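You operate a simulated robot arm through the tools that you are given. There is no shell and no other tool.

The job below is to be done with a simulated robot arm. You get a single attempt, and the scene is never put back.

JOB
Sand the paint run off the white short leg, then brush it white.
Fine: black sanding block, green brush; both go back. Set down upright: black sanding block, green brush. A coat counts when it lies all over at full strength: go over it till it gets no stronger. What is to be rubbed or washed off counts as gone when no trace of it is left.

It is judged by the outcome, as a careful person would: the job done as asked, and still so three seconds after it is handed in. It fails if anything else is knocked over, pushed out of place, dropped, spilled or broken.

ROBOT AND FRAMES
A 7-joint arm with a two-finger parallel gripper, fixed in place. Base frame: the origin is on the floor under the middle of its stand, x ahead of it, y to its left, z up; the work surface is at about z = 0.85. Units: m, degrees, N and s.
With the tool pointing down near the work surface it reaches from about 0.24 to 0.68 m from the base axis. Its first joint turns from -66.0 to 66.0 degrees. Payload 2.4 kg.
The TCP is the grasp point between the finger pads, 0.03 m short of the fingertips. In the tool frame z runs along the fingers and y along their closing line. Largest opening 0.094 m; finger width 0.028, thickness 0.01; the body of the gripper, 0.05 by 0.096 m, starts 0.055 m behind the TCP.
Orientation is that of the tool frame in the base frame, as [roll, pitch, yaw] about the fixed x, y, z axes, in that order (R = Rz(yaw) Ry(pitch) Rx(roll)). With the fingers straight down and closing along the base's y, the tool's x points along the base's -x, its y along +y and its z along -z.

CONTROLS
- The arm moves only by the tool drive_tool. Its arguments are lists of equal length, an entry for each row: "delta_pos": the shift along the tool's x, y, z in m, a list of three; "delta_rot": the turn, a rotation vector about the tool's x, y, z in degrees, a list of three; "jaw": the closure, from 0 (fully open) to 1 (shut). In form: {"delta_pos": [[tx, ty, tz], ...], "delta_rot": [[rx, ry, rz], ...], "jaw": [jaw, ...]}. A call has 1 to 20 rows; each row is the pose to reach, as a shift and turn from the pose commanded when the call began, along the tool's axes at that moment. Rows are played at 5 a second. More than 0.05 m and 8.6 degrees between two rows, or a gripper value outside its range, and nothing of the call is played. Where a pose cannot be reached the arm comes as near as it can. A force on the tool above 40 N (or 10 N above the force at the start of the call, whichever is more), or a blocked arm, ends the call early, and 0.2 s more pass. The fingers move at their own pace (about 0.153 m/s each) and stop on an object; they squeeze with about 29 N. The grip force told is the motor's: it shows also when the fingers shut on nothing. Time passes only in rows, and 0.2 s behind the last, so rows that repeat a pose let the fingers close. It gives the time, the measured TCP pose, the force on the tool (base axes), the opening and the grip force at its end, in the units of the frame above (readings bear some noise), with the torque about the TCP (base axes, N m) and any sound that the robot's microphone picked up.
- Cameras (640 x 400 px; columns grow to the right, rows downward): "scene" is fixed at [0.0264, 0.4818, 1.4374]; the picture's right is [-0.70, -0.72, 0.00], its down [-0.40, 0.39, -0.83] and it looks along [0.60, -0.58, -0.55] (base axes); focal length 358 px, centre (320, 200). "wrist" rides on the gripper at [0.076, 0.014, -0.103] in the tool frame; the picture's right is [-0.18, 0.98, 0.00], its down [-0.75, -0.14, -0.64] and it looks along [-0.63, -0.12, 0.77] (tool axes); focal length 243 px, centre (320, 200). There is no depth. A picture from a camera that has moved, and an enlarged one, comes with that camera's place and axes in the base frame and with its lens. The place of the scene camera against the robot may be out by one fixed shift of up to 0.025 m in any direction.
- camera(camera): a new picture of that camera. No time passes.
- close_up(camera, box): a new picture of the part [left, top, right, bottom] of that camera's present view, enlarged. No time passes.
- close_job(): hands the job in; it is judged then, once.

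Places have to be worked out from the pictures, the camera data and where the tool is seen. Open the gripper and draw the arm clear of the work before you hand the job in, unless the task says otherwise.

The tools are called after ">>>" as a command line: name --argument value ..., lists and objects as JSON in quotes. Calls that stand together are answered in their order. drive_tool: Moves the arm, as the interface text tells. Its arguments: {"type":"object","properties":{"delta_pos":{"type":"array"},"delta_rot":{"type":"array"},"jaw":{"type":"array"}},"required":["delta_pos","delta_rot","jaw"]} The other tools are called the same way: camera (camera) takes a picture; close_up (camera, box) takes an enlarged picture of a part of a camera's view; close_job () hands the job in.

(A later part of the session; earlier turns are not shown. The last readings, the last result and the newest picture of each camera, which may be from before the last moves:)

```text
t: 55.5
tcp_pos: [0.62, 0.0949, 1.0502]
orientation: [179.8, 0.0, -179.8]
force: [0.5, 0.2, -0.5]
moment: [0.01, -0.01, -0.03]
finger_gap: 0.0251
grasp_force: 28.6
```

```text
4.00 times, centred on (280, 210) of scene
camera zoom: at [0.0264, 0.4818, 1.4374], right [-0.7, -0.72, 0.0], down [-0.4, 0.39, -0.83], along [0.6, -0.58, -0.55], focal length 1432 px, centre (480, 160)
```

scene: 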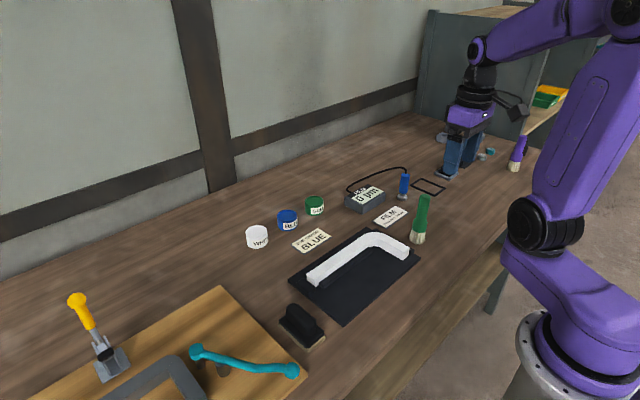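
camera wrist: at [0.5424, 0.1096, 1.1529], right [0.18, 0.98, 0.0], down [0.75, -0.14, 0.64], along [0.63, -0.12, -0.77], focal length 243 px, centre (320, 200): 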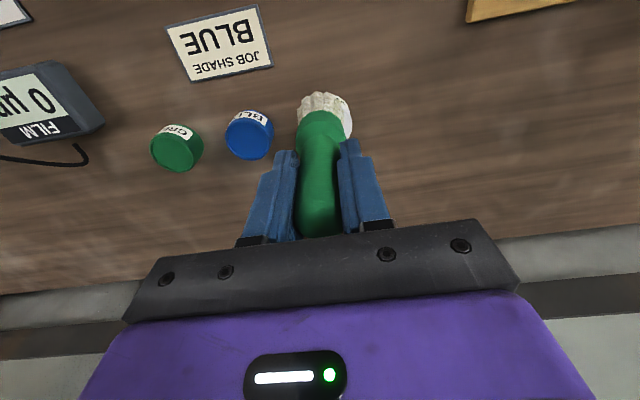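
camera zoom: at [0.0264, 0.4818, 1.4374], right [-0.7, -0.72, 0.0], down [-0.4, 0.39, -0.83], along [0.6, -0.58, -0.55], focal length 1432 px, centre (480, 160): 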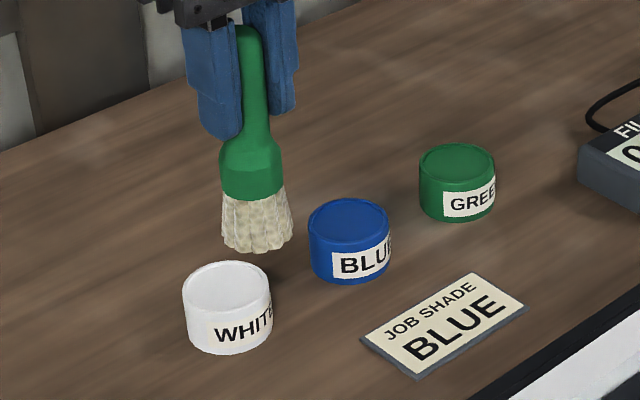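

Let me zoom on the wrist view at the brush/pot overlap to refine the offset.

>>> close_up --camera "wrist" --box '[220, 80, 380, 180]'

>>> close_up --camera "scene" --box '[235, 195, 305, 250]'

```text
4.00 times, centred on (300, 130) of wrist
camera zoom: at [0.5424, 0.1096, 1.1529], right [0.18, 0.98, 0.0], down [0.75, -0.14, 0.64], along [0.63, -0.12, -0.77], focal length 970 px, centre (400, 480)
```

zoom: 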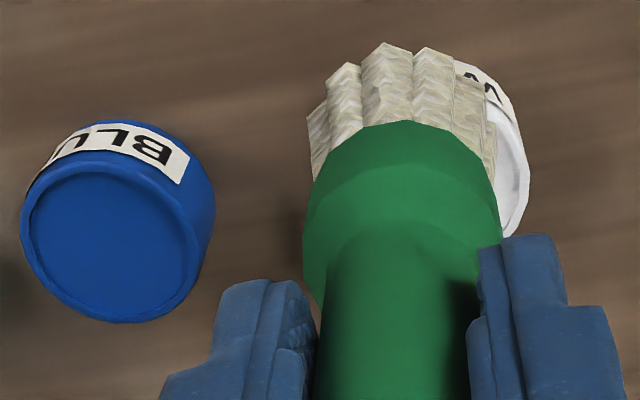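

```text
7.27 times, centred on (270, 222) of scene
camera zoom: at [0.0264, 0.4818, 1.4374], right [-0.7, -0.72, 0.0], down [-0.4, 0.39, -0.83], along [0.6, -0.58, -0.55], focal length 2604 px, centre (684, 36)
```

zoom: 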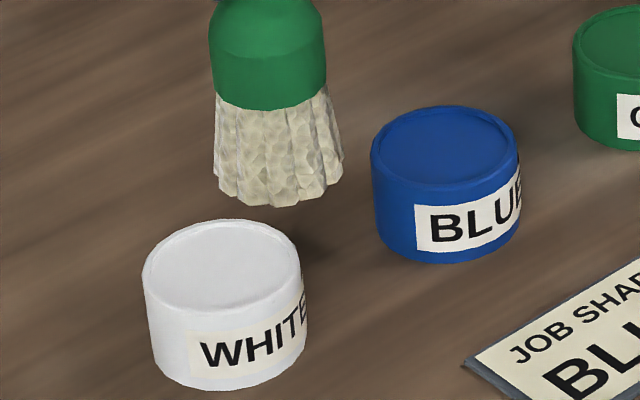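

Pot centre refined to ≈(0.656, 0.097). I'll move directly over it with the bristles ~3 cm above the rim and check from the scene camera.

>>> drive_tool --delta_pos '[[-0.018, 0.001, 0.0], [-0.036, 0.0022, 0.01], [-0.036, 0.0022, 0.03], [-0.036, 0.0022, 0.03]]' --delta_rot '[[0, 0, 0], [0, 0, 0], [0, 0, 0], [0, 0, 0]]' --jaw '[1, 1, 1, 1]'

>>> close_up --camera "scene" --box '[225, 195, 295, 250]'

>>> close_up --camera "wrist" --box '[240, 60, 400, 180]'

```text
t: 56.5
tcp_pos: [0.6583, 0.0993, 1.0209]
orientation: [179.9, -0.1, -179.8]
force: [0.4, -0.3, -1.0]
moment: [0.01, 0.01, 0.01]
finger_gap: 0.0254
grasp_force: 28.3
```

```text
7.27 times, centred on (260, 222) of scene
camera zoom: at [0.0264, 0.4818, 1.4374], right [-0.7, -0.72, 0.0], down [-0.4, 0.39, -0.83], along [0.6, -0.58, -0.55], focal length 2604 px, centre (756, 36)
```

zoom: 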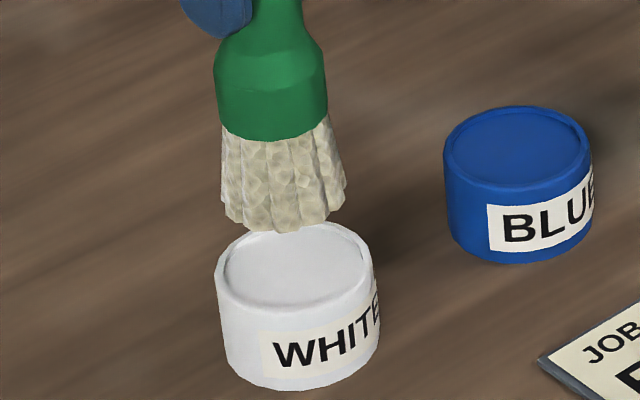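

```text
3.33 times, centred on (320, 120) of wrist
camera zoom: at [0.5801, 0.1129, 1.1231], right [0.18, 0.98, 0.0], down [0.75, -0.14, 0.64], along [0.63, -0.12, -0.77], focal length 809 px, centre (320, 467)
```

zoom: 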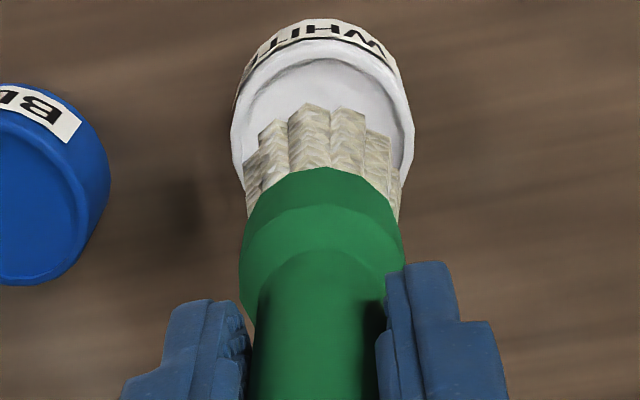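

Scene and wrist views agree the brush is centred over the pot within ~1 mm, rim at z≈0.89. I'll lower slowly into the paint.

>>> drive_tool --delta_pos '[[0, 0, 0.01], [0, 0, 0.018], [0, 0, 0.024], [0, 0, 0.027], [0, 0, 0.027]]' --delta_rot '[[0, 0, 0], [0, 0, 0], [0, 0, 0], [0, 0, 0], [0, 0, 0]]' --jaw '[1, 1, 1, 1, 1]'

>>> close_up --camera "scene" --box '[225, 195, 295, 250]'

>>> close_up --camera "wrist" --box '[240, 60, 400, 180]'

```text
t: 57.7
tcp_pos: [0.6571, 0.0979, 0.9933]
orientation: [179.9, 0.0, -179.8]
force: [-0.3, -0.2, -1.0]
moment: [0.01, -0.01, 0.01]
finger_gap: 0.0254
grasp_force: 28.7
```

```text
7.27 times, centred on (260, 222) of scene
camera zoom: at [0.0264, 0.4818, 1.4374], right [-0.7, -0.72, 0.0], down [-0.4, 0.39, -0.83], along [0.6, -0.58, -0.55], focal length 2604 px, centre (756, 36)
```

zoom: 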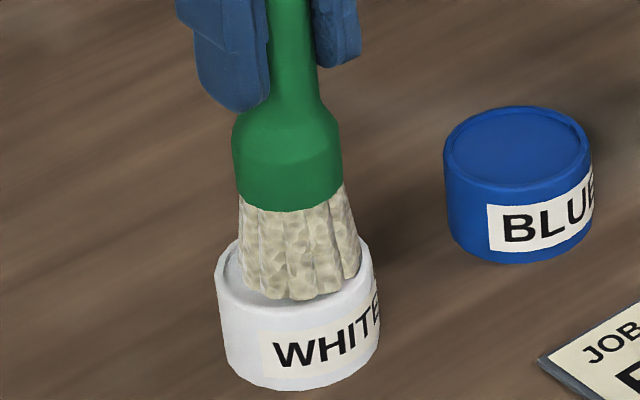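

```text
3.33 times, centred on (320, 120) of wrist
camera zoom: at [0.578, 0.1112, 1.0945], right [0.18, 0.98, 0.0], down [0.75, -0.14, 0.64], along [0.63, -0.12, -0.77], focal length 809 px, centre (320, 467)
```

zoom: 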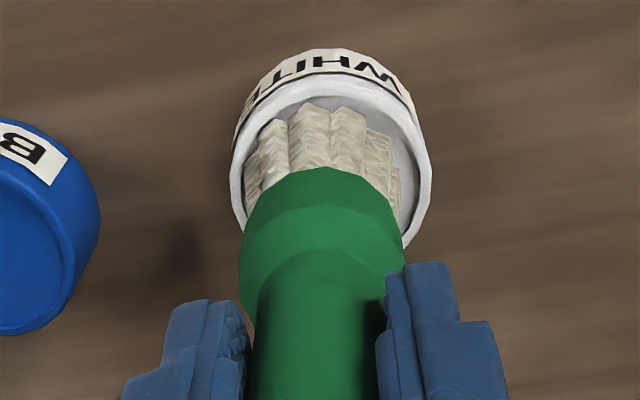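

The tips are just inside the rim, with the pot about 1.5 mm further to +y. I'll correct that and lower another ~8 mm into the paint.

>>> drive_tool --delta_pos '[[0, 0.0015, 0.0], [0, 0.0015, 0.004], [0, 0.0015, 0.007], [0, 0.0015, 0.007]]' --delta_rot '[[0, 0, 0], [0, 0, 0], [0, 0, 0], [0, 0, 0]]' --jaw '[1, 1, 1, 1]'

>>> close_up --camera "scene" --box '[225, 195, 295, 250]'

>>> close_up --camera "wrist" --box '[240, 60, 400, 180]'

```text
t: 58.7
tcp_pos: [0.6566, 0.1005, 0.9865]
orientation: [179.8, 0.4, -179.9]
force: [0.8, -1.5, 21.1]
moment: [-0.16, -0.28, -0.04]
finger_gap: 0.0255
grasp_force: 28.8
```

```text
7.27 times, centred on (260, 222) of scene
camera zoom: at [0.0259, 0.4816, 1.4375], right [-0.7, -0.72, 0.0], down [-0.4, 0.39, -0.83], along [0.6, -0.58, -0.55], focal length 2604 px, centre (756, 36)
```

zoom: 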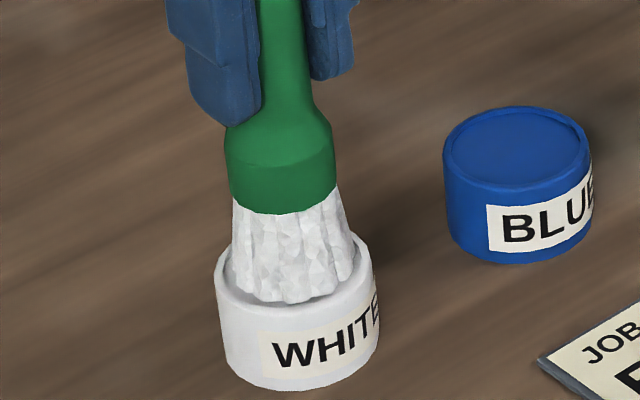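

```text
3.33 times, centred on (320, 120) of wrist
camera zoom: at [0.5789, 0.1135, 1.0892], right [0.18, 0.98, 0.0], down [0.75, -0.14, 0.65], along [0.64, -0.12, -0.76], focal length 809 px, centre (320, 467)
```

zoom: 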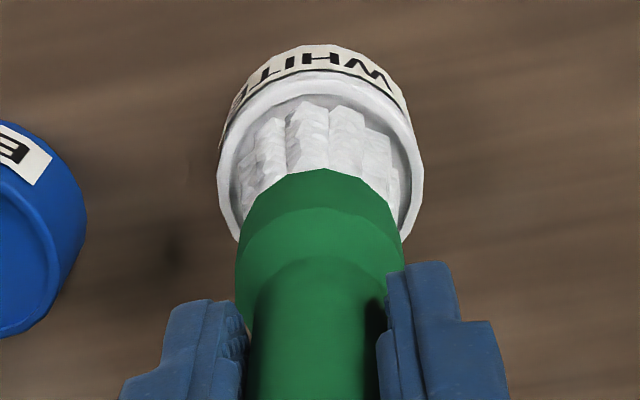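

Bristles are loaded white and the pot hasn't moved. I'll lift straight out of the pot.

>>> drive_tool --delta_pos '[[0, 0, -0.005], [0, 0, -0.02], [0, 0, -0.04], [0, 0, -0.065], [0, 0, -0.065]]' --delta_rot '[[0, 0, 0], [0, 0, 0], [0, 0, 0], [0, 0, 0], [0, 0, 0]]' --jaw '[1, 1, 1, 1, 1]'

>>> close_up --camera "scene" --box '[220, 160, 320, 260]'

>>> camera --camera "wrist"

```text
t: 59.9
tcp_pos: [0.6568, 0.1005, 1.0495]
orientation: [-180.0, -0.1, -179.8]
force: [0.5, -0.3, -1.3]
moment: [-0.01, -0.01, -0.01]
finger_gap: 0.0251
grasp_force: 28.6
```

```text
4.00 times, centred on (270, 210) of scene
camera zoom: at [0.0264, 0.4818, 1.4374], right [-0.7, -0.72, 0.0], down [-0.4, 0.39, -0.83], along [0.6, -0.58, -0.55], focal length 1432 px, centre (520, 160)
```

zoom: 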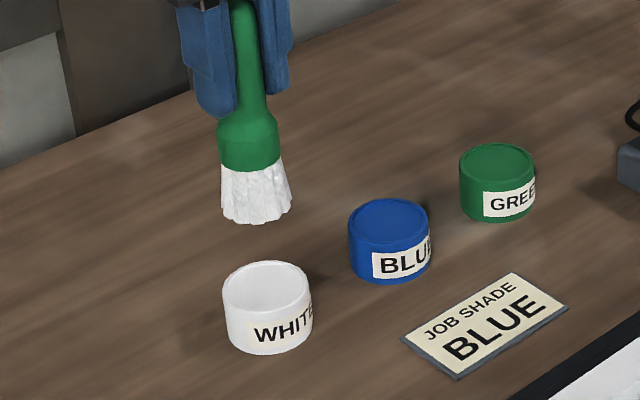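

```text
taken
camera wrist: at [0.5793, 0.1135, 1.1524], right [0.18, 0.98, 0.0], down [0.75, -0.14, 0.64], along [0.63, -0.12, -0.77], focal length 243 px, centre (320, 200)
```

wrist: 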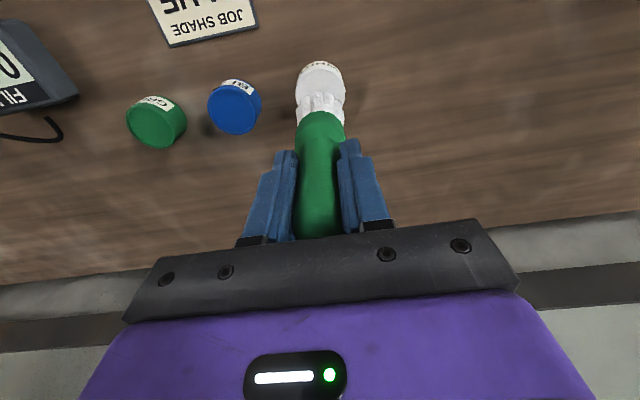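

Brush loaded, pot in place. I'll carry it back over the bar's free end (x≈0.452, y≈0.08), bristles still ~6 cm up.

>>> drive_tool --delta_pos '[[0.04, -0.004, 0], [0.08, -0.008, 0], [0.12, -0.012, 0], [0.16, -0.016, 0], [0.2, -0.02, 0], [0.205, -0.02, 0.02], [0.205, -0.02, 0.045], [0.205, -0.02, 0.045]]' --delta_rot '[[0, 0, 0], [0, 0, 0], [0, 0, 0], [0, 0, 0], [0, 0, 0], [0, 0, 0], [0, 0, 0], [0, 0, 0]]' --jaw '[1, 1, 1, 1, 1, 1, 1, 1]'

>>> close_up --camera "scene" --box '[280, 200, 380, 290]'

>>> close_up --camera "wrist" --box '[200, 40, 440, 190]'

```text
t: 61.7
tcp_pos: [0.4512, 0.0809, 1.0064]
orientation: [179.9, 0.0, -179.8]
force: [0.0, 0.4, -0.8]
moment: [-0.03, -0.02, -0.03]
finger_gap: 0.0254
grasp_force: 28.9
```

```text
4.44 times, centred on (330, 245) of scene
camera zoom: at [0.0264, 0.4818, 1.4374], right [-0.7, -0.72, 0.0], down [-0.4, 0.39, -0.83], along [0.6, -0.58, -0.55], focal length 1591 px, centre (276, 0)
```

zoom: 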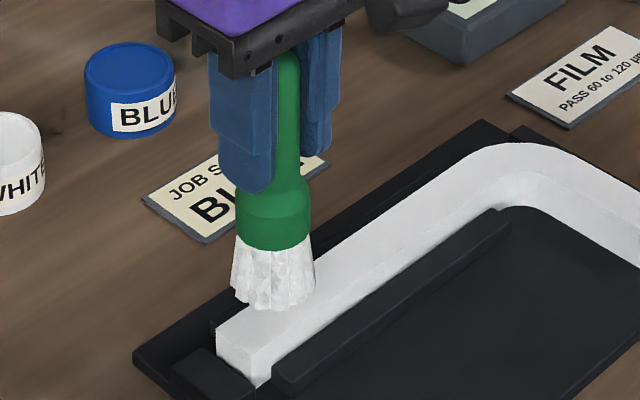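

```text
2.67 times, centred on (320, 115) of wrist
camera zoom: at [0.3738, 0.0937, 1.1083], right [0.18, 0.98, 0.0], down [0.75, -0.14, 0.64], along [0.63, -0.12, -0.77], focal length 647 px, centre (320, 427)
```

zoom: 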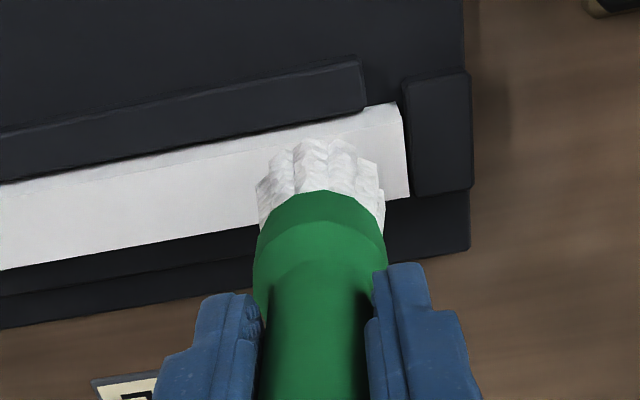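

The brush is centred over the bar (within ~1–2 mm), bar end at y≈0.108. I'll lower toward contact.

>>> drive_tool --delta_pos '[[0, 0, 0.008], [0, 0, 0.015], [0, 0, 0.0165], [0, 0, 0.0165]]' --delta_rot '[[0, 0, 0], [0, 0, 0], [0, 0, 0], [0, 0, 0]]' --jaw '[1, 1, 1, 1]'

>>> close_up --camera "scene" --box '[290, 230, 370, 290]'

```text
t: 62.7
tcp_pos: [0.4515, 0.0789, 0.989]
orientation: [179.9, 0.0, -179.8]
force: [0.4, 0.1, -1.0]
moment: [-0.01, 0.01, -0.03]
finger_gap: 0.0254
grasp_force: 29.1
```

```text
6.67 times, centred on (330, 260) of scene
camera zoom: at [0.0264, 0.4818, 1.4374], right [-0.7, -0.72, 0.0], down [-0.4, 0.39, -0.83], along [0.6, -0.58, -0.55], focal length 2387 px, centre (253, -200)
```

zoom: 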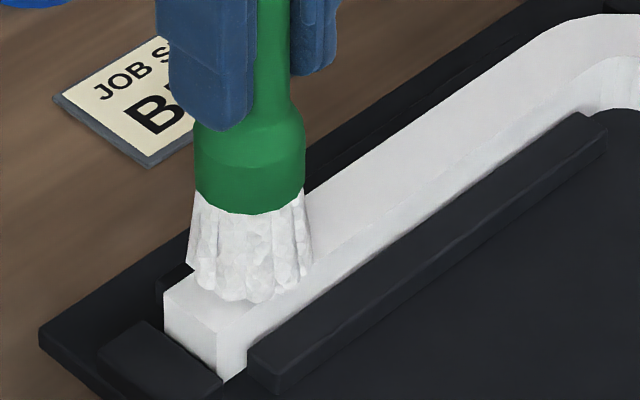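

Not touching yet (−1 N). Lowering a couple more millimetres in small steps.

>>> drive_tool --delta_pos '[[0, 0, 0.001], [0, 0, 0.002], [0, 0, 0.002]]' --delta_rot '[[0, 0, 0], [0, 0, 0], [0, 0, 0]]' --jaw '[1, 1, 1]'

>>> drive_tool --delta_pos '[[0, 0, 0.001], [0, 0, 0.001], [0, 0, 0.001]]' --delta_rot '[[0, 0, 0], [0, 0, 0], [0, 0, 0]]' --jaw '[1, 1, 1]'

```text
t: 63.5
tcp_pos: [0.4524, 0.0803, 0.9887]
orientation: [179.8, 0.2, -179.8]
force: [-0.2, -2.5, 15.8]
moment: [-0.22, -0.05, -0.02]
finger_gap: 0.0253
grasp_force: 29.3
```

```text
t: 64.3
tcp_pos: [0.453, 0.0805, 0.9864]
orientation: [179.9, 0.1, -179.7]
force: [1.7, -0.1, 20.1]
moment: [-0.05, -0.32, 0.01]
finger_gap: 0.0258
grasp_force: 29.1
```

Firm contact (20 N). I'll ease off ~1 mm, then stroke first to the bar's end and then along the whole long arm.

>>> drive_tool --delta_pos '[[0, 0, -0.001], [0, 0.01, -0.001], [0, 0.02, -0.001], [0, 0.01, -0.001], [0, -0.002, -0.001], [0, -0.014, -0.001], [0, -0.026, -0.001], [0, -0.038, -0.001], [0, -0.05, -0.001], [0, -0.062, -0.001], [0, -0.074, -0.001], [0, -0.086, -0.001], [0, -0.098, -0.001], [0, -0.11, -0.001], [0, -0.122, -0.001], [0, -0.134, -0.001], [0, -0.146, -0.001], [0, -0.155, -0.001]]' --delta_rot '[[0, 0, 0], [0, 0, 0], [0, 0, 0], [0, 0, 0], [0, 0, 0], [0, 0, 0], [0, 0, 0], [0, 0, 0], [0, 0, 0], [0, 0, 0], [0, 0, 0], [0, 0, 0], [0, 0, 0], [0, 0, 0], [0, 0, 0], [0, 0, 0], [0, 0, 0], [0, 0, 0]]' --jaw '[1, 1, 1, 1, 1, 1, 1, 1, 1, 1, 1, 1, 1, 1, 1, 1, 1, 1]'

>>> close_up --camera "scene" --box '[300, 210, 420, 290]'

>>> close_up --camera "wrist" --box '[200, 40, 440, 190]'

```text
t: 68.1
tcp_pos: [0.4505, -0.0743, 0.9865]
orientation: [179.9, 0.0, -179.9]
force: [-0.2, 3.0, 6.7]
moment: [0.15, -0.07, 0.01]
finger_gap: 0.0252
grasp_force: 28.9
```

```text
5.00 times, centred on (360, 250) of scene
camera zoom: at [0.0263, 0.4819, 1.4374], right [-0.7, -0.72, 0.0], down [-0.4, 0.39, -0.83], along [0.6, -0.58, -0.55], focal length 1790 px, centre (120, -50)
```

zoom: 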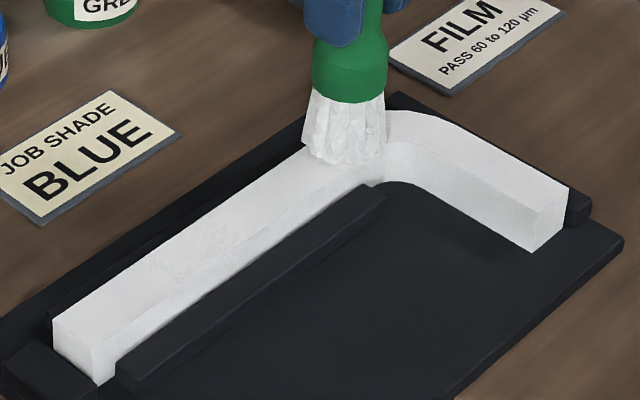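

```text
2.67 times, centred on (320, 115) of wrist
camera zoom: at [0.3735, -0.0609, 1.0881], right [0.18, 0.98, 0.0], down [0.75, -0.14, 0.64], along [0.63, -0.12, -0.77], focal length 647 px, centre (320, 427)
```

zoom: 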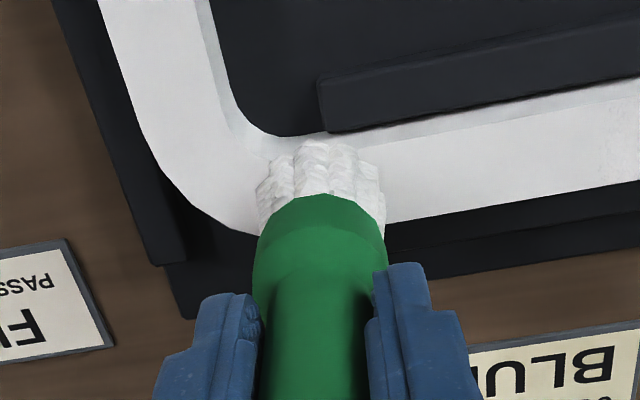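

Good stroke at ~7 N. Let me zoom on the painted stretch to see how the coat shows.

>>> close_up --camera "scene" --box '[310, 235, 370, 285]'

>>> close_up --camera "wrist" --box '[340, 60, 440, 130]'

>>> close_up --camera "wrist" --box '[220, 30, 320, 130]'

```text
8.00 times, centred on (340, 260) of scene
camera zoom: at [0.0263, 0.4819, 1.4374], right [-0.7, -0.72, 0.0], down [-0.4, 0.39, -0.83], along [0.6, -0.58, -0.55], focal length 2864 px, centre (160, -280)
```

zoom: 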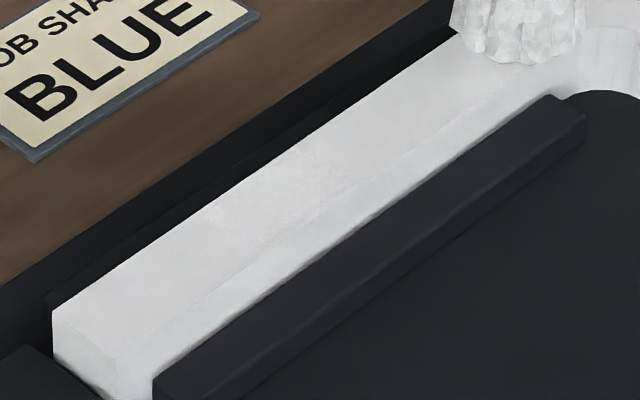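

```text
5.71 times, centred on (390, 95) of wrist
camera zoom: at [0.3735, -0.0609, 1.0881], right [0.18, 0.98, 0.0], down [0.75, -0.14, 0.64], along [0.63, -0.12, -0.77], focal length 1386 px, centre (-80, 800)
```

zoom: 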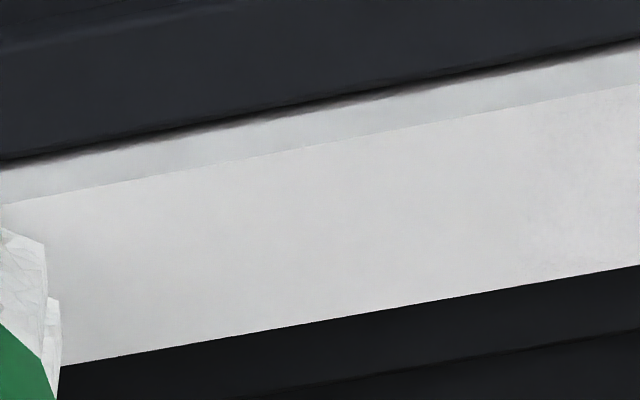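

```text
4.00 times, centred on (270, 80) of wrist
camera zoom: at [0.3735, -0.0609, 1.0881], right [0.18, 0.98, 0.0], down [0.75, -0.14, 0.64], along [0.63, -0.12, -0.77], focal length 970 px, centre (520, 680)
```

zoom: 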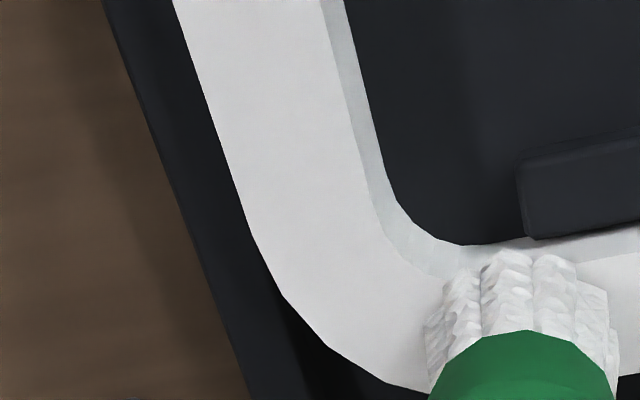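

The bristles are still well loaded. I'll continue round the bend and along the short arm to its end, then back.

>>> drive_tool --delta_pos '[[0.003, -0.012, 0], [0.01, -0.022, 0], [0.02, -0.029, 0], [0.032, -0.032, 0], [0.044, -0.033, 0], [0.056, -0.033, 0], [0.068, -0.033, 0], [0.08, -0.033, 0], [0.09, -0.033, 0], [0.09, -0.033, 0], [0.08, -0.033, 0], [0.068, -0.033, 0], [0.056, -0.033, 0], [0.044, -0.033, 0], [0.032, -0.032, 0], [0.02, -0.029, 0], [0.01, -0.022, 0], [0.003, -0.012, 0], [0, 0, 0]]' --delta_rot '[[0, 0, 0], [0, 0, 0], [0, 0, 0], [0, 0, 0], [0, 0, 0], [0, 0, 0], [0, 0, 0], [0, 0, 0], [0, 0, 0], [0, 0, 0], [0, 0, 0], [0, 0, 0], [0, 0, 0], [0, 0, 0], [0, 0, 0], [0, 0, 0], [0, 0, 0], [0, 0, 0], [0, 0, 0]]' --jaw '[1, 1, 1, 1, 1, 1, 1, 1, 1, 1, 1, 1, 1, 1, 1, 1, 1, 1, 1]'

>>> close_up --camera "scene" --box '[300, 210, 420, 290]'

>>> close_up --camera "wrist" --box '[220, 30, 320, 130]'

```text
t: 72.1
tcp_pos: [0.4518, -0.0752, 0.9865]
orientation: [179.9, 0.0, -180.0]
force: [-0.6, 0.6, -0.9]
moment: [0.0, 0.0, -0.01]
finger_gap: 0.0252
grasp_force: 28.8
```

```text
5.00 times, centred on (360, 250) of scene
camera zoom: at [0.0264, 0.4818, 1.4374], right [-0.7, -0.72, 0.0], down [-0.4, 0.39, -0.83], along [0.6, -0.58, -0.55], focal length 1790 px, centre (120, -50)
```

zoom: 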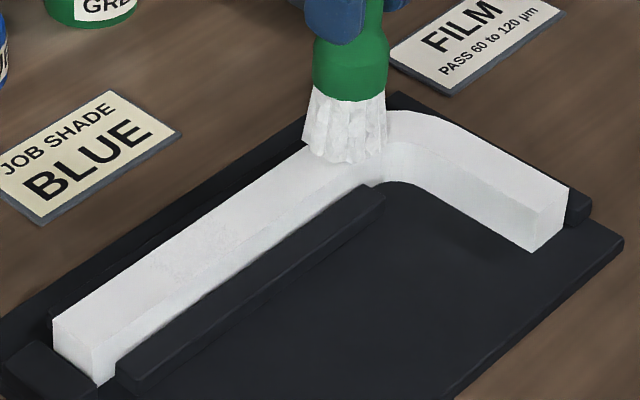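

```text
4.00 times, centred on (270, 80) of wrist
camera zoom: at [0.3739, -0.0614, 1.0889], right [0.18, 0.98, 0.0], down [0.75, -0.14, 0.64], along [0.63, -0.12, -0.77], focal length 970 px, centre (520, 680)
```

zoom: 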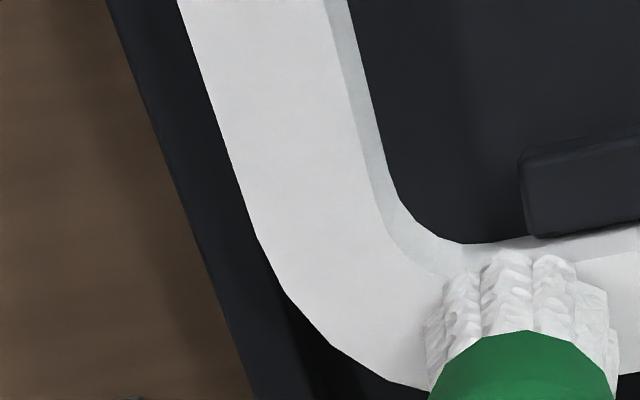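

Contact was lost at the end of that pass (force −0.9 N). A faint mottled patch is visible mid-way along the long arm; let me zoom there before continuing.

>>> close_up --camera "scene" --box '[320, 240, 356, 270]'

>>> close_up --camera "wrist" --box '[380, 50, 460, 120]'

>>> close_up --camera "scene" --box '[365, 225, 425, 262]'

```text
13.33 times, centred on (338, 255) of scene
camera zoom: at [0.0264, 0.4818, 1.4374], right [-0.7, -0.72, 0.0], down [-0.4, 0.39, -0.83], along [0.6, -0.58, -0.55], focal length 4774 px, centre (80, -533)
```

zoom: 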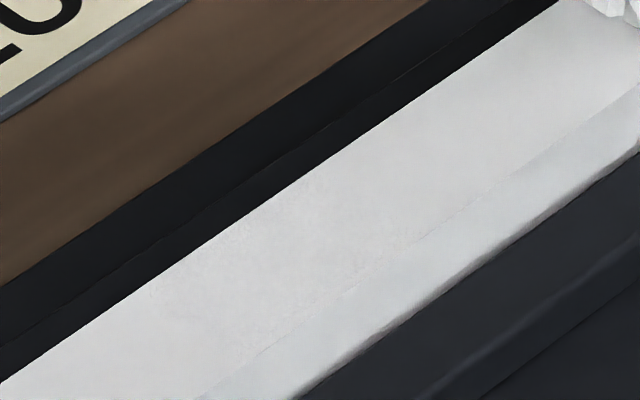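

```text
5.71 times, centred on (420, 85) of wrist
camera zoom: at [0.3739, -0.0614, 1.0889], right [0.18, 0.98, 0.0], down [0.75, -0.14, 0.64], along [0.63, -0.12, -0.77], focal length 1386 px, centre (-251, 857)
```

zoom: 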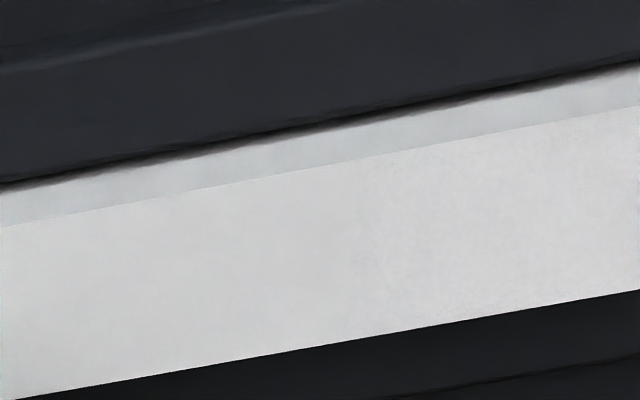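

```text
10.67 times, centred on (395, 244) of scene
camera zoom: at [0.0264, 0.4818, 1.4374], right [-0.7, -0.72, 0.0], down [-0.4, 0.39, -0.83], along [0.6, -0.58, -0.55], focal length 3819 px, centre (-480, -264)
```

zoom: 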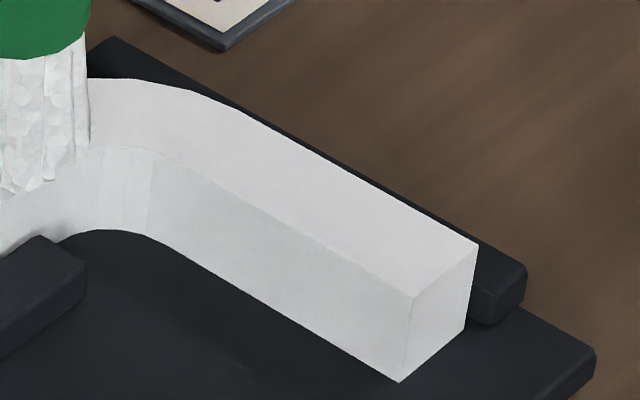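

The mottled texture is confined to the stretch where the run was (y≈−0.02 to 0.06): a coat still building up there. I'll re-establish ~8 N contact and keep brushing over that stretch.

>>> drive_tool --delta_pos '[[0, 0.02, 0], [0, 0.04, 0], [0, 0.045, 0.001], [0, 0.045, 0.001]]' --delta_rot '[[0, 0, 0], [0, 0, 0], [0, 0, 0], [0, 0, 0]]' --jaw '[1, 1, 1, 1]'

```text
t: 73.1
tcp_pos: [0.4518, -0.0306, 0.9864]
orientation: [179.9, 0.0, -179.8]
force: [0.0, -0.8, -1.2]
moment: [0.05, 0.0, 0.0]
finger_gap: 0.025
grasp_force: 28.5
```

>>> drive_tool --delta_pos '[[0, 0, 0.001], [0, 0, 0.001]]' --delta_rot '[[0, 0, 0], [0, 0, 0]]' --jaw '[1, 1]'

```text
t: 73.7
tcp_pos: [0.4518, -0.0306, 0.986]
orientation: [179.8, 0.1, -179.7]
force: [0.3, 1.9, 3.3]
moment: [0.07, -0.03, 0.03]
finger_gap: 0.0255
grasp_force: 28.7
```

Light contact (≈4 N). I'll add half a millimetre and stroke back and forth over the patch, with a small sideways shift to cover both edges.

>>> drive_tool --delta_pos '[[0, 0, 0.0006], [0, 0.012, 0.0006], [0, 0.024, 0.0006], [0, 0.036, 0.0006], [0, 0.048, 0.0006], [0, 0.06, 0.0006], [0, 0.072, 0.0006], [0, 0.084, 0.0006], [0, 0.096, 0.0006], [0.004, 0.106, 0.0006], [0.004, 0.096, 0.0006], [0.004, 0.084, 0.0006], [0.004, 0.072, 0.0006], [0.004, 0.06, 0.0006], [0.004, 0.048, 0.0006], [0.004, 0.036, 0.0006], [0.004, 0.024, 0.0006], [0.004, 0.012, 0.0006], [0.004, 0, 0.0006]]' --delta_rot '[[0, 0, 0], [0, 0, 0], [0, 0, 0], [0, 0, 0], [0, 0, 0], [0, 0, 0], [0, 0, 0], [0, 0, 0], [0, 0, 0], [0, 0, 0], [0, 0, 0], [0, 0, 0], [0, 0, 0], [0, 0, 0], [0, 0, 0], [0, 0, 0], [0, 0, 0], [0, 0, 0], [0, 0, 0]]' --jaw '[1, 1, 1, 1, 1, 1, 1, 1, 1, 1, 1, 1, 1, 1, 1, 1, 1, 1, 1]'

>>> close_up --camera "scene" --box '[320, 240, 356, 270]'

>>> close_up --camera "wrist" --box '[340, 50, 440, 130]'

```text
t: 77.7
tcp_pos: [0.449, -0.0321, 0.9851]
orientation: [180.0, -0.1, -179.8]
force: [0.0, -0.3, -1.2]
moment: [0.0, 0.01, -0.02]
finger_gap: 0.0256
grasp_force: 28.8
```

```text
13.33 times, centred on (338, 255) of scene
camera zoom: at [0.0264, 0.4818, 1.4374], right [-0.7, -0.72, 0.0], down [-0.4, 0.39, -0.83], along [0.6, -0.58, -0.55], focal length 4774 px, centre (80, -533)
```

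zoom: 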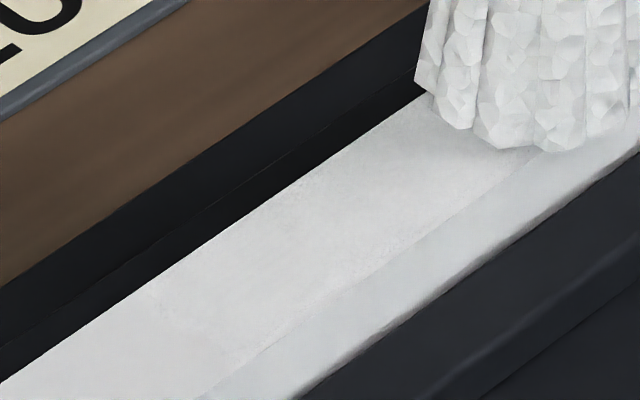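

```text
5.00 times, centred on (390, 90) of wrist
camera zoom: at [0.371, -0.0181, 1.0872], right [0.18, 0.98, 0.0], down [0.75, -0.14, 0.64], along [0.63, -0.12, -0.77], focal length 1213 px, centre (-30, 750)
```

zoom: 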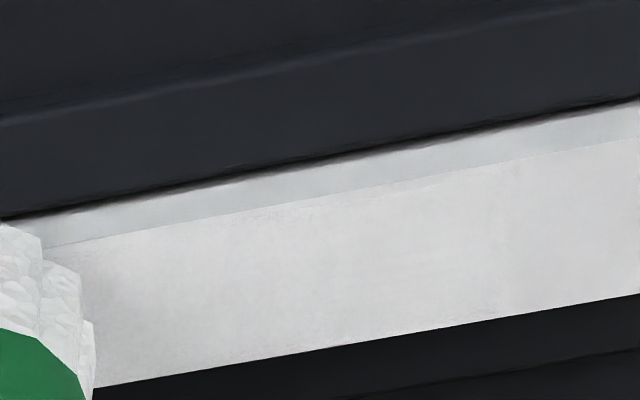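

The coat's patch is becoming more defined but contact was lost again by the end. I'll lower in small steps to regain pressure.

>>> drive_tool --delta_pos '[[-0.002, 0, 0.0008], [-0.002, 0, 0.0008]]' --delta_rot '[[0, 0, 0], [0, 0, 0]]' --jaw '[1, 1]'

```text
t: 78.3
tcp_pos: [0.4502, -0.0305, 0.985]
orientation: [179.9, 0.0, -179.8]
force: [0.5, -0.3, -1.5]
moment: [0.0, -0.02, -0.04]
finger_gap: 0.0253
grasp_force: 29.4
```

>>> drive_tool --delta_pos '[[0, 0, 0.0008], [0, 0, 0.0008]]' --delta_rot '[[0, 0, 0], [0, 0, 0]]' --jaw '[1, 1]'

```text
t: 78.9
tcp_pos: [0.4497, -0.0316, 0.9834]
orientation: [179.9, 0.1, -179.7]
force: [-0.8, -0.5, -1.2]
moment: [0.07, 0.01, 0.0]
finger_gap: 0.0254
grasp_force: 29.0
```

>>> drive_tool --delta_pos '[[0, 0, 0.0008], [0, 0, 0.0008]]' --delta_rot '[[0, 0, 0], [0, 0, 0]]' --jaw '[1, 1]'

>>> close_up --camera "scene" --box '[320, 220, 380, 265]'

```text
t: 79.5
tcp_pos: [0.4504, -0.0321, 0.9835]
orientation: [-180.0, 0.1, -179.7]
force: [-2.7, -1.2, 17.3]
moment: [-0.14, 0.22, -0.01]
finger_gap: 0.0255
grasp_force: 29.2
```

```text
8.89 times, centred on (350, 242) of scene
camera zoom: at [0.026, 0.4817, 1.4374], right [-0.7, -0.72, 0.0], down [-0.4, 0.39, -0.83], along [0.6, -0.58, -0.55], focal length 3182 px, centre (53, -178)
```

zoom: 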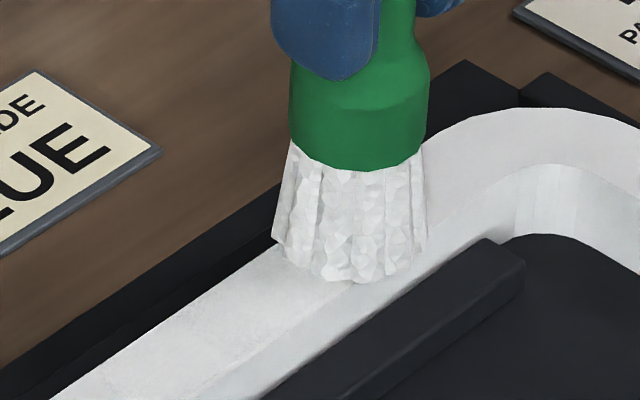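

Contact now at 17 N. I'll ease a hair and run strokes over the patch, drifting slightly downward to keep contact.

>>> drive_tool --delta_pos '[[0, 0.004, -0.0004], [0, 0.016, -0.0004], [0, 0.028, -0.0003], [0, 0.04, -0.0003], [0, 0.052, -0.0002], [0, 0.064, -0.0002], [0, 0.076, -0.0001], [0, 0.088, -0.0001], [0, 0.1, 0.0], [-0.005, 0.104, 0.0], [-0.005, 0.096, 0.0], [-0.005, 0.084, 0.0001], [-0.005, 0.072, 0.0001], [-0.005, 0.06, 0.0002], [-0.005, 0.048, 0.0002], [-0.005, 0.036, 0.0003], [-0.005, 0.024, 0.0003], [-0.005, 0.012, 0.0004], [-0.005, 0, 0.0004]]' --delta_rot '[[0, 0, 0], [0, 0, 0], [0, 0, 0], [0, 0, 0], [0, 0, 0], [0, 0, 0], [0, 0, 0], [0, 0, 0], [0, 0, 0], [0, 0, 0], [0, 0, 0], [0, 0, 0], [0, 0, 0], [0, 0, 0], [0, 0, 0], [0, 0, 0], [0, 0, 0], [0, 0, 0], [0, 0, 0]]' --jaw '[1, 1, 1, 1, 1, 1, 1, 1, 1, 1, 1, 1, 1, 1, 1, 1, 1, 1, 1]'

>>> close_up --camera "scene" --box '[310, 225, 370, 280]'

>>> close_up --camera "wrist" --box '[340, 50, 440, 130]'

```text
t: 83.5
tcp_pos: [0.4547, -0.0309, 0.9821]
orientation: [179.9, -0.1, -179.7]
force: [0.2, 2.5, 7.4]
moment: [0.09, -0.02, -0.01]
finger_gap: 0.0254
grasp_force: 29.8
```

```text
7.27 times, centred on (340, 252) of scene
camera zoom: at [0.0262, 0.4819, 1.4374], right [-0.7, -0.72, 0.0], down [-0.4, 0.39, -0.83], along [0.6, -0.58, -0.55], focal length 2604 px, centre (174, -182)
```

zoom: 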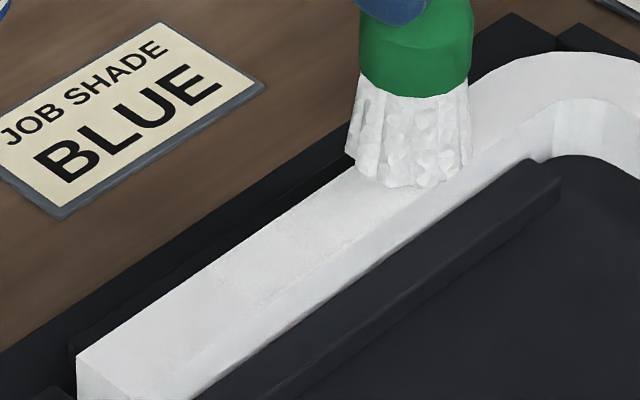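

```text
5.00 times, centred on (390, 90) of wrist
camera zoom: at [0.3758, -0.0178, 1.0838], right [0.18, 0.98, 0.0], down [0.75, -0.14, 0.64], along [0.63, -0.12, -0.77], focal length 1213 px, centre (-30, 750)
```

zoom: 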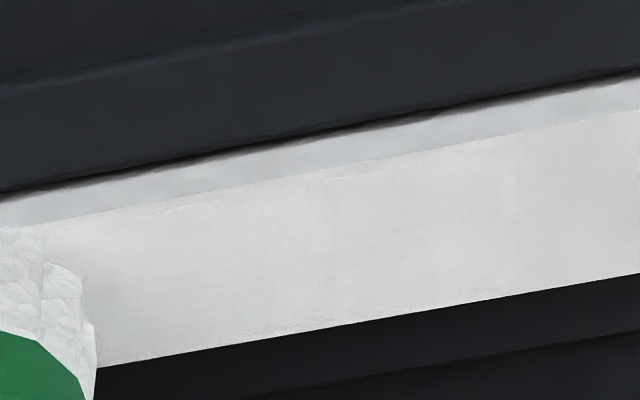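

Contact held (7 N) through that pass and the coat is visibly a cleaner white over the patch. Another full pass with the same technique.

>>> drive_tool --delta_pos '[[0, -0.012, 0.0], [0, 0, 0.0], [0, 0.012, 0.0001], [0, 0.024, 0.0001], [0, 0.036, 0.0002], [0, 0.048, 0.0002], [0, 0.06, 0.0003], [0, 0.072, 0.0003], [0, 0.084, 0.0004], [0.004, 0.096, 0.0004], [0.005, 0.09, 0.0004], [0.005, 0.078, 0.0005], [0.005, 0.066, 0.0005], [0.005, 0.054, 0.0006], [0.005, 0.042, 0.0006], [0.005, 0.03, 0.0007], [0.005, 0.018, 0.0007], [0.005, 0.006, 0.0008], [0.005, -0.006, 0.0008], [0.005, -0.018, 0.0008]]' --delta_rot '[[0, 0, 0], [0, 0, 0], [0, 0, 0], [0, 0, 0], [0, 0, 0], [0, 0, 0], [0, 0, 0], [0, 0, 0], [0, 0, 0], [0, 0, 0], [0, 0, 0], [0, 0, 0], [0, 0, 0], [0, 0, 0], [0, 0, 0], [0, 0, 0], [0, 0, 0], [0, 0, 0], [0, 0, 0], [0, 0, 0]]' --jaw '[1, 1, 1, 1, 1, 1, 1, 1, 1, 1, 1, 1, 1, 1, 1, 1, 1, 1, 1, 1]'

>>> close_up --camera "scene" --box '[310, 225, 370, 280]'

>>> close_up --camera "wrist" --box '[330, 40, 450, 140]'

```text
t: 87.7
tcp_pos: [0.4486, -0.0477, 0.9802]
orientation: [179.9, 0.1, -180.0]
force: [-0.1, -0.5, -0.8]
moment: [0.0, 0.02, 0.03]
finger_gap: 0.0252
grasp_force: 28.7
```

```text
7.27 times, centred on (340, 252) of scene
camera zoom: at [0.0264, 0.4818, 1.4374], right [-0.7, -0.72, 0.0], down [-0.4, 0.39, -0.83], along [0.6, -0.58, -0.55], focal length 2604 px, centre (174, -182)
```

zoom: 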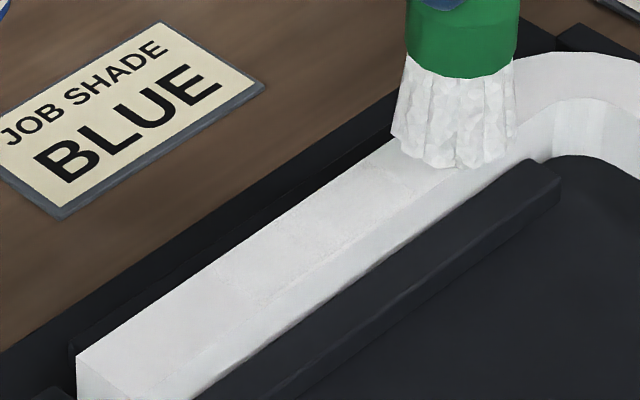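

```text
4.00 times, centred on (390, 90) of wrist
camera zoom: at [0.3719, -0.0351, 1.0831], right [0.18, 0.98, 0.0], down [0.75, -0.14, 0.64], along [0.63, -0.12, -0.77], focal length 970 px, centre (40, 640)
```

zoom: 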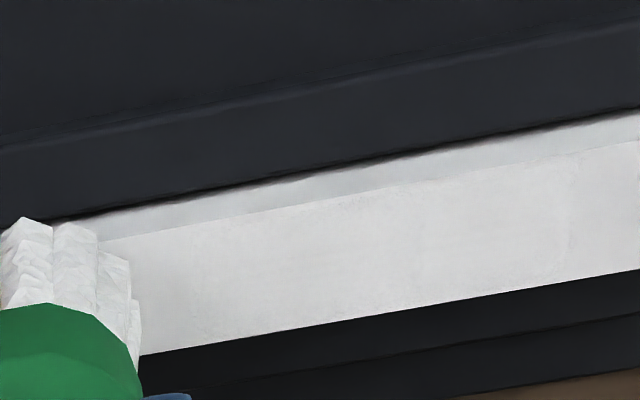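

Let me lift and draw back so both cameras can see the whole patch, and inspect it closely.

>>> drive_tool --delta_pos '[[0, 0, -0.02], [0.01, -0.02, -0.04], [0.04, -0.05, -0.05], [0.06, -0.07, -0.05], [0.06, -0.07, -0.05]]' --delta_rot '[[0, 0, 0], [0, 0, 0], [0, 0, 0], [0, 0, 0], [0, 0, 0]]' --jaw '[1, 1, 1, 1, 1]'

>>> close_up --camera "scene" --box '[316, 228, 376, 278]'

>>> camera --camera "wrist"

>>> close_up --camera "scene" --box '[324, 240, 354, 265]'

```text
t: 88.9
tcp_pos: [0.3887, -0.1169, 1.032]
orientation: [180.0, 0.1, -179.8]
force: [0.1, 0.1, -0.9]
moment: [0.0, -0.02, -0.01]
finger_gap: 0.0253
grasp_force: 28.8
```

```text
8.00 times, centred on (346, 253) of scene
camera zoom: at [0.0264, 0.4817, 1.4374], right [-0.7, -0.72, 0.0], down [-0.4, 0.39, -0.83], along [0.6, -0.58, -0.55], focal length 2864 px, centre (112, -224)
```

zoom: 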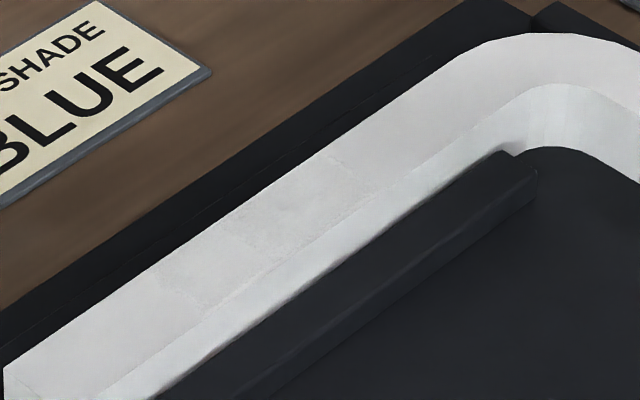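

```text
taken
camera wrist: at [0.3114, -0.1039, 1.1338], right [0.18, 0.98, 0.0], down [0.75, -0.14, 0.64], along [0.63, -0.12, -0.77], focal length 243 px, centre (320, 200)
```

wrist: 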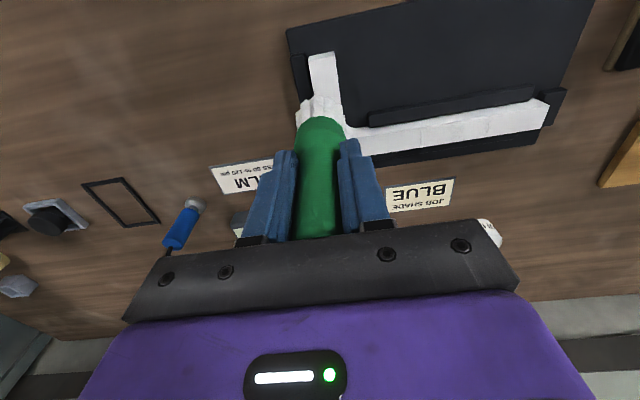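

```text
16.00 times, centred on (339, 252) of scene
camera zoom: at [0.0264, 0.4817, 1.4374], right [-0.7, -0.72, 0.0], down [-0.4, 0.39, -0.83], along [0.6, -0.58, -0.55], focal length 5728 px, centre (16, -640)
```

zoom: 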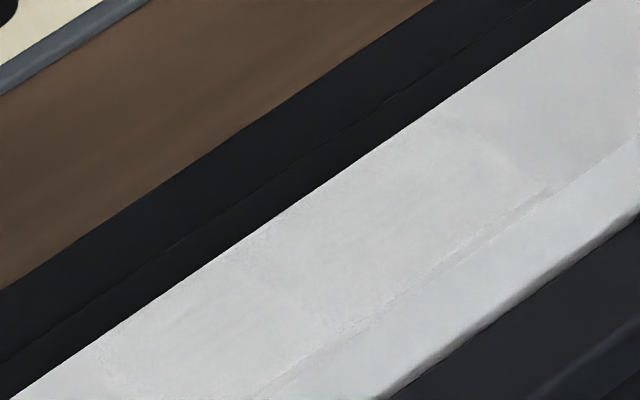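

The coat now shows as a cooler white over the patch. I'll look at it from the wrist camera too for gaps at its edges.

>>> close_up --camera "wrist" --box '[370, 90, 550, 170]'

>>> close_up --camera "wrist" --box '[400, 105, 470, 155]'

>>> close_up --camera "wrist" --box '[460, 95, 550, 150]'

>>> close_up --camera "scene" --box '[365, 225, 425, 262]'

```text
3.56 times, centred on (460, 130) of wrist
camera zoom: at [0.3114, -0.1039, 1.1338], right [0.18, 0.98, 0.0], down [0.75, -0.14, 0.64], along [0.63, -0.12, -0.77], focal length 863 px, centre (-178, 449)
```

zoom: 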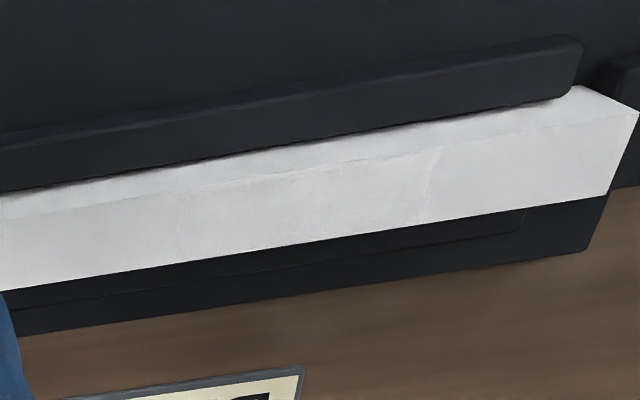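

```text
8.00 times, centred on (435, 130) of wrist
camera zoom: at [0.3114, -0.1039, 1.1338], right [0.18, 0.98, 0.0], down [0.75, -0.14, 0.64], along [0.63, -0.12, -0.77], focal length 1941 px, centre (-600, 760)
```

zoom: 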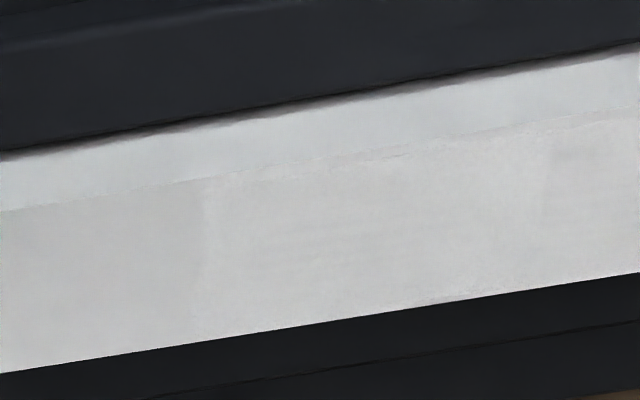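

```text
7.11 times, centred on (505, 122) of wrist
camera zoom: at [0.3114, -0.1039, 1.1338], right [0.18, 0.98, 0.0], down [0.75, -0.14, 0.64], along [0.63, -0.12, -0.77], focal length 1725 px, centre (-996, 751)
```

zoom: 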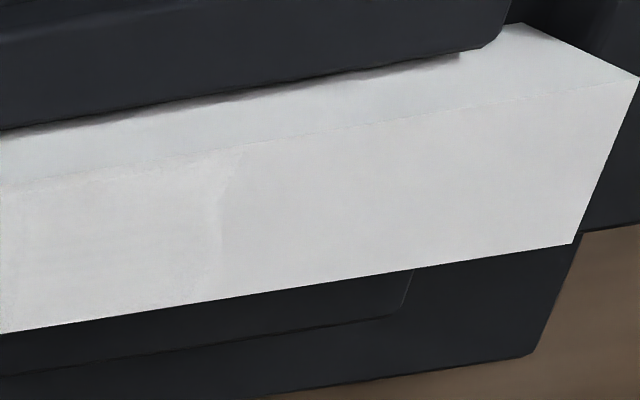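

```text
10.67 times, centred on (395, 244) of scene
camera zoom: at [0.0264, 0.4817, 1.4374], right [-0.7, -0.72, 0.0], down [-0.4, 0.39, -0.83], along [0.6, -0.58, -0.55], focal length 3819 px, centre (-480, -264)
```

zoom: 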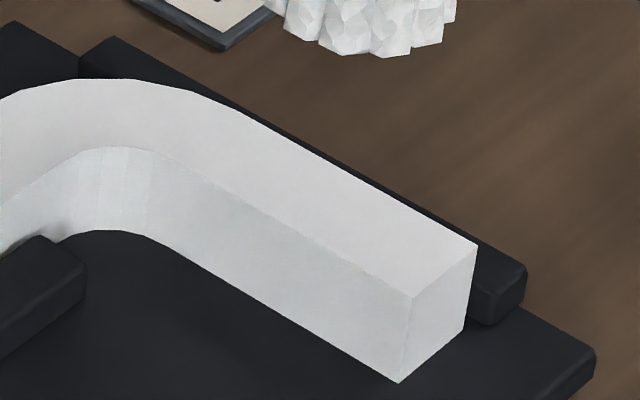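

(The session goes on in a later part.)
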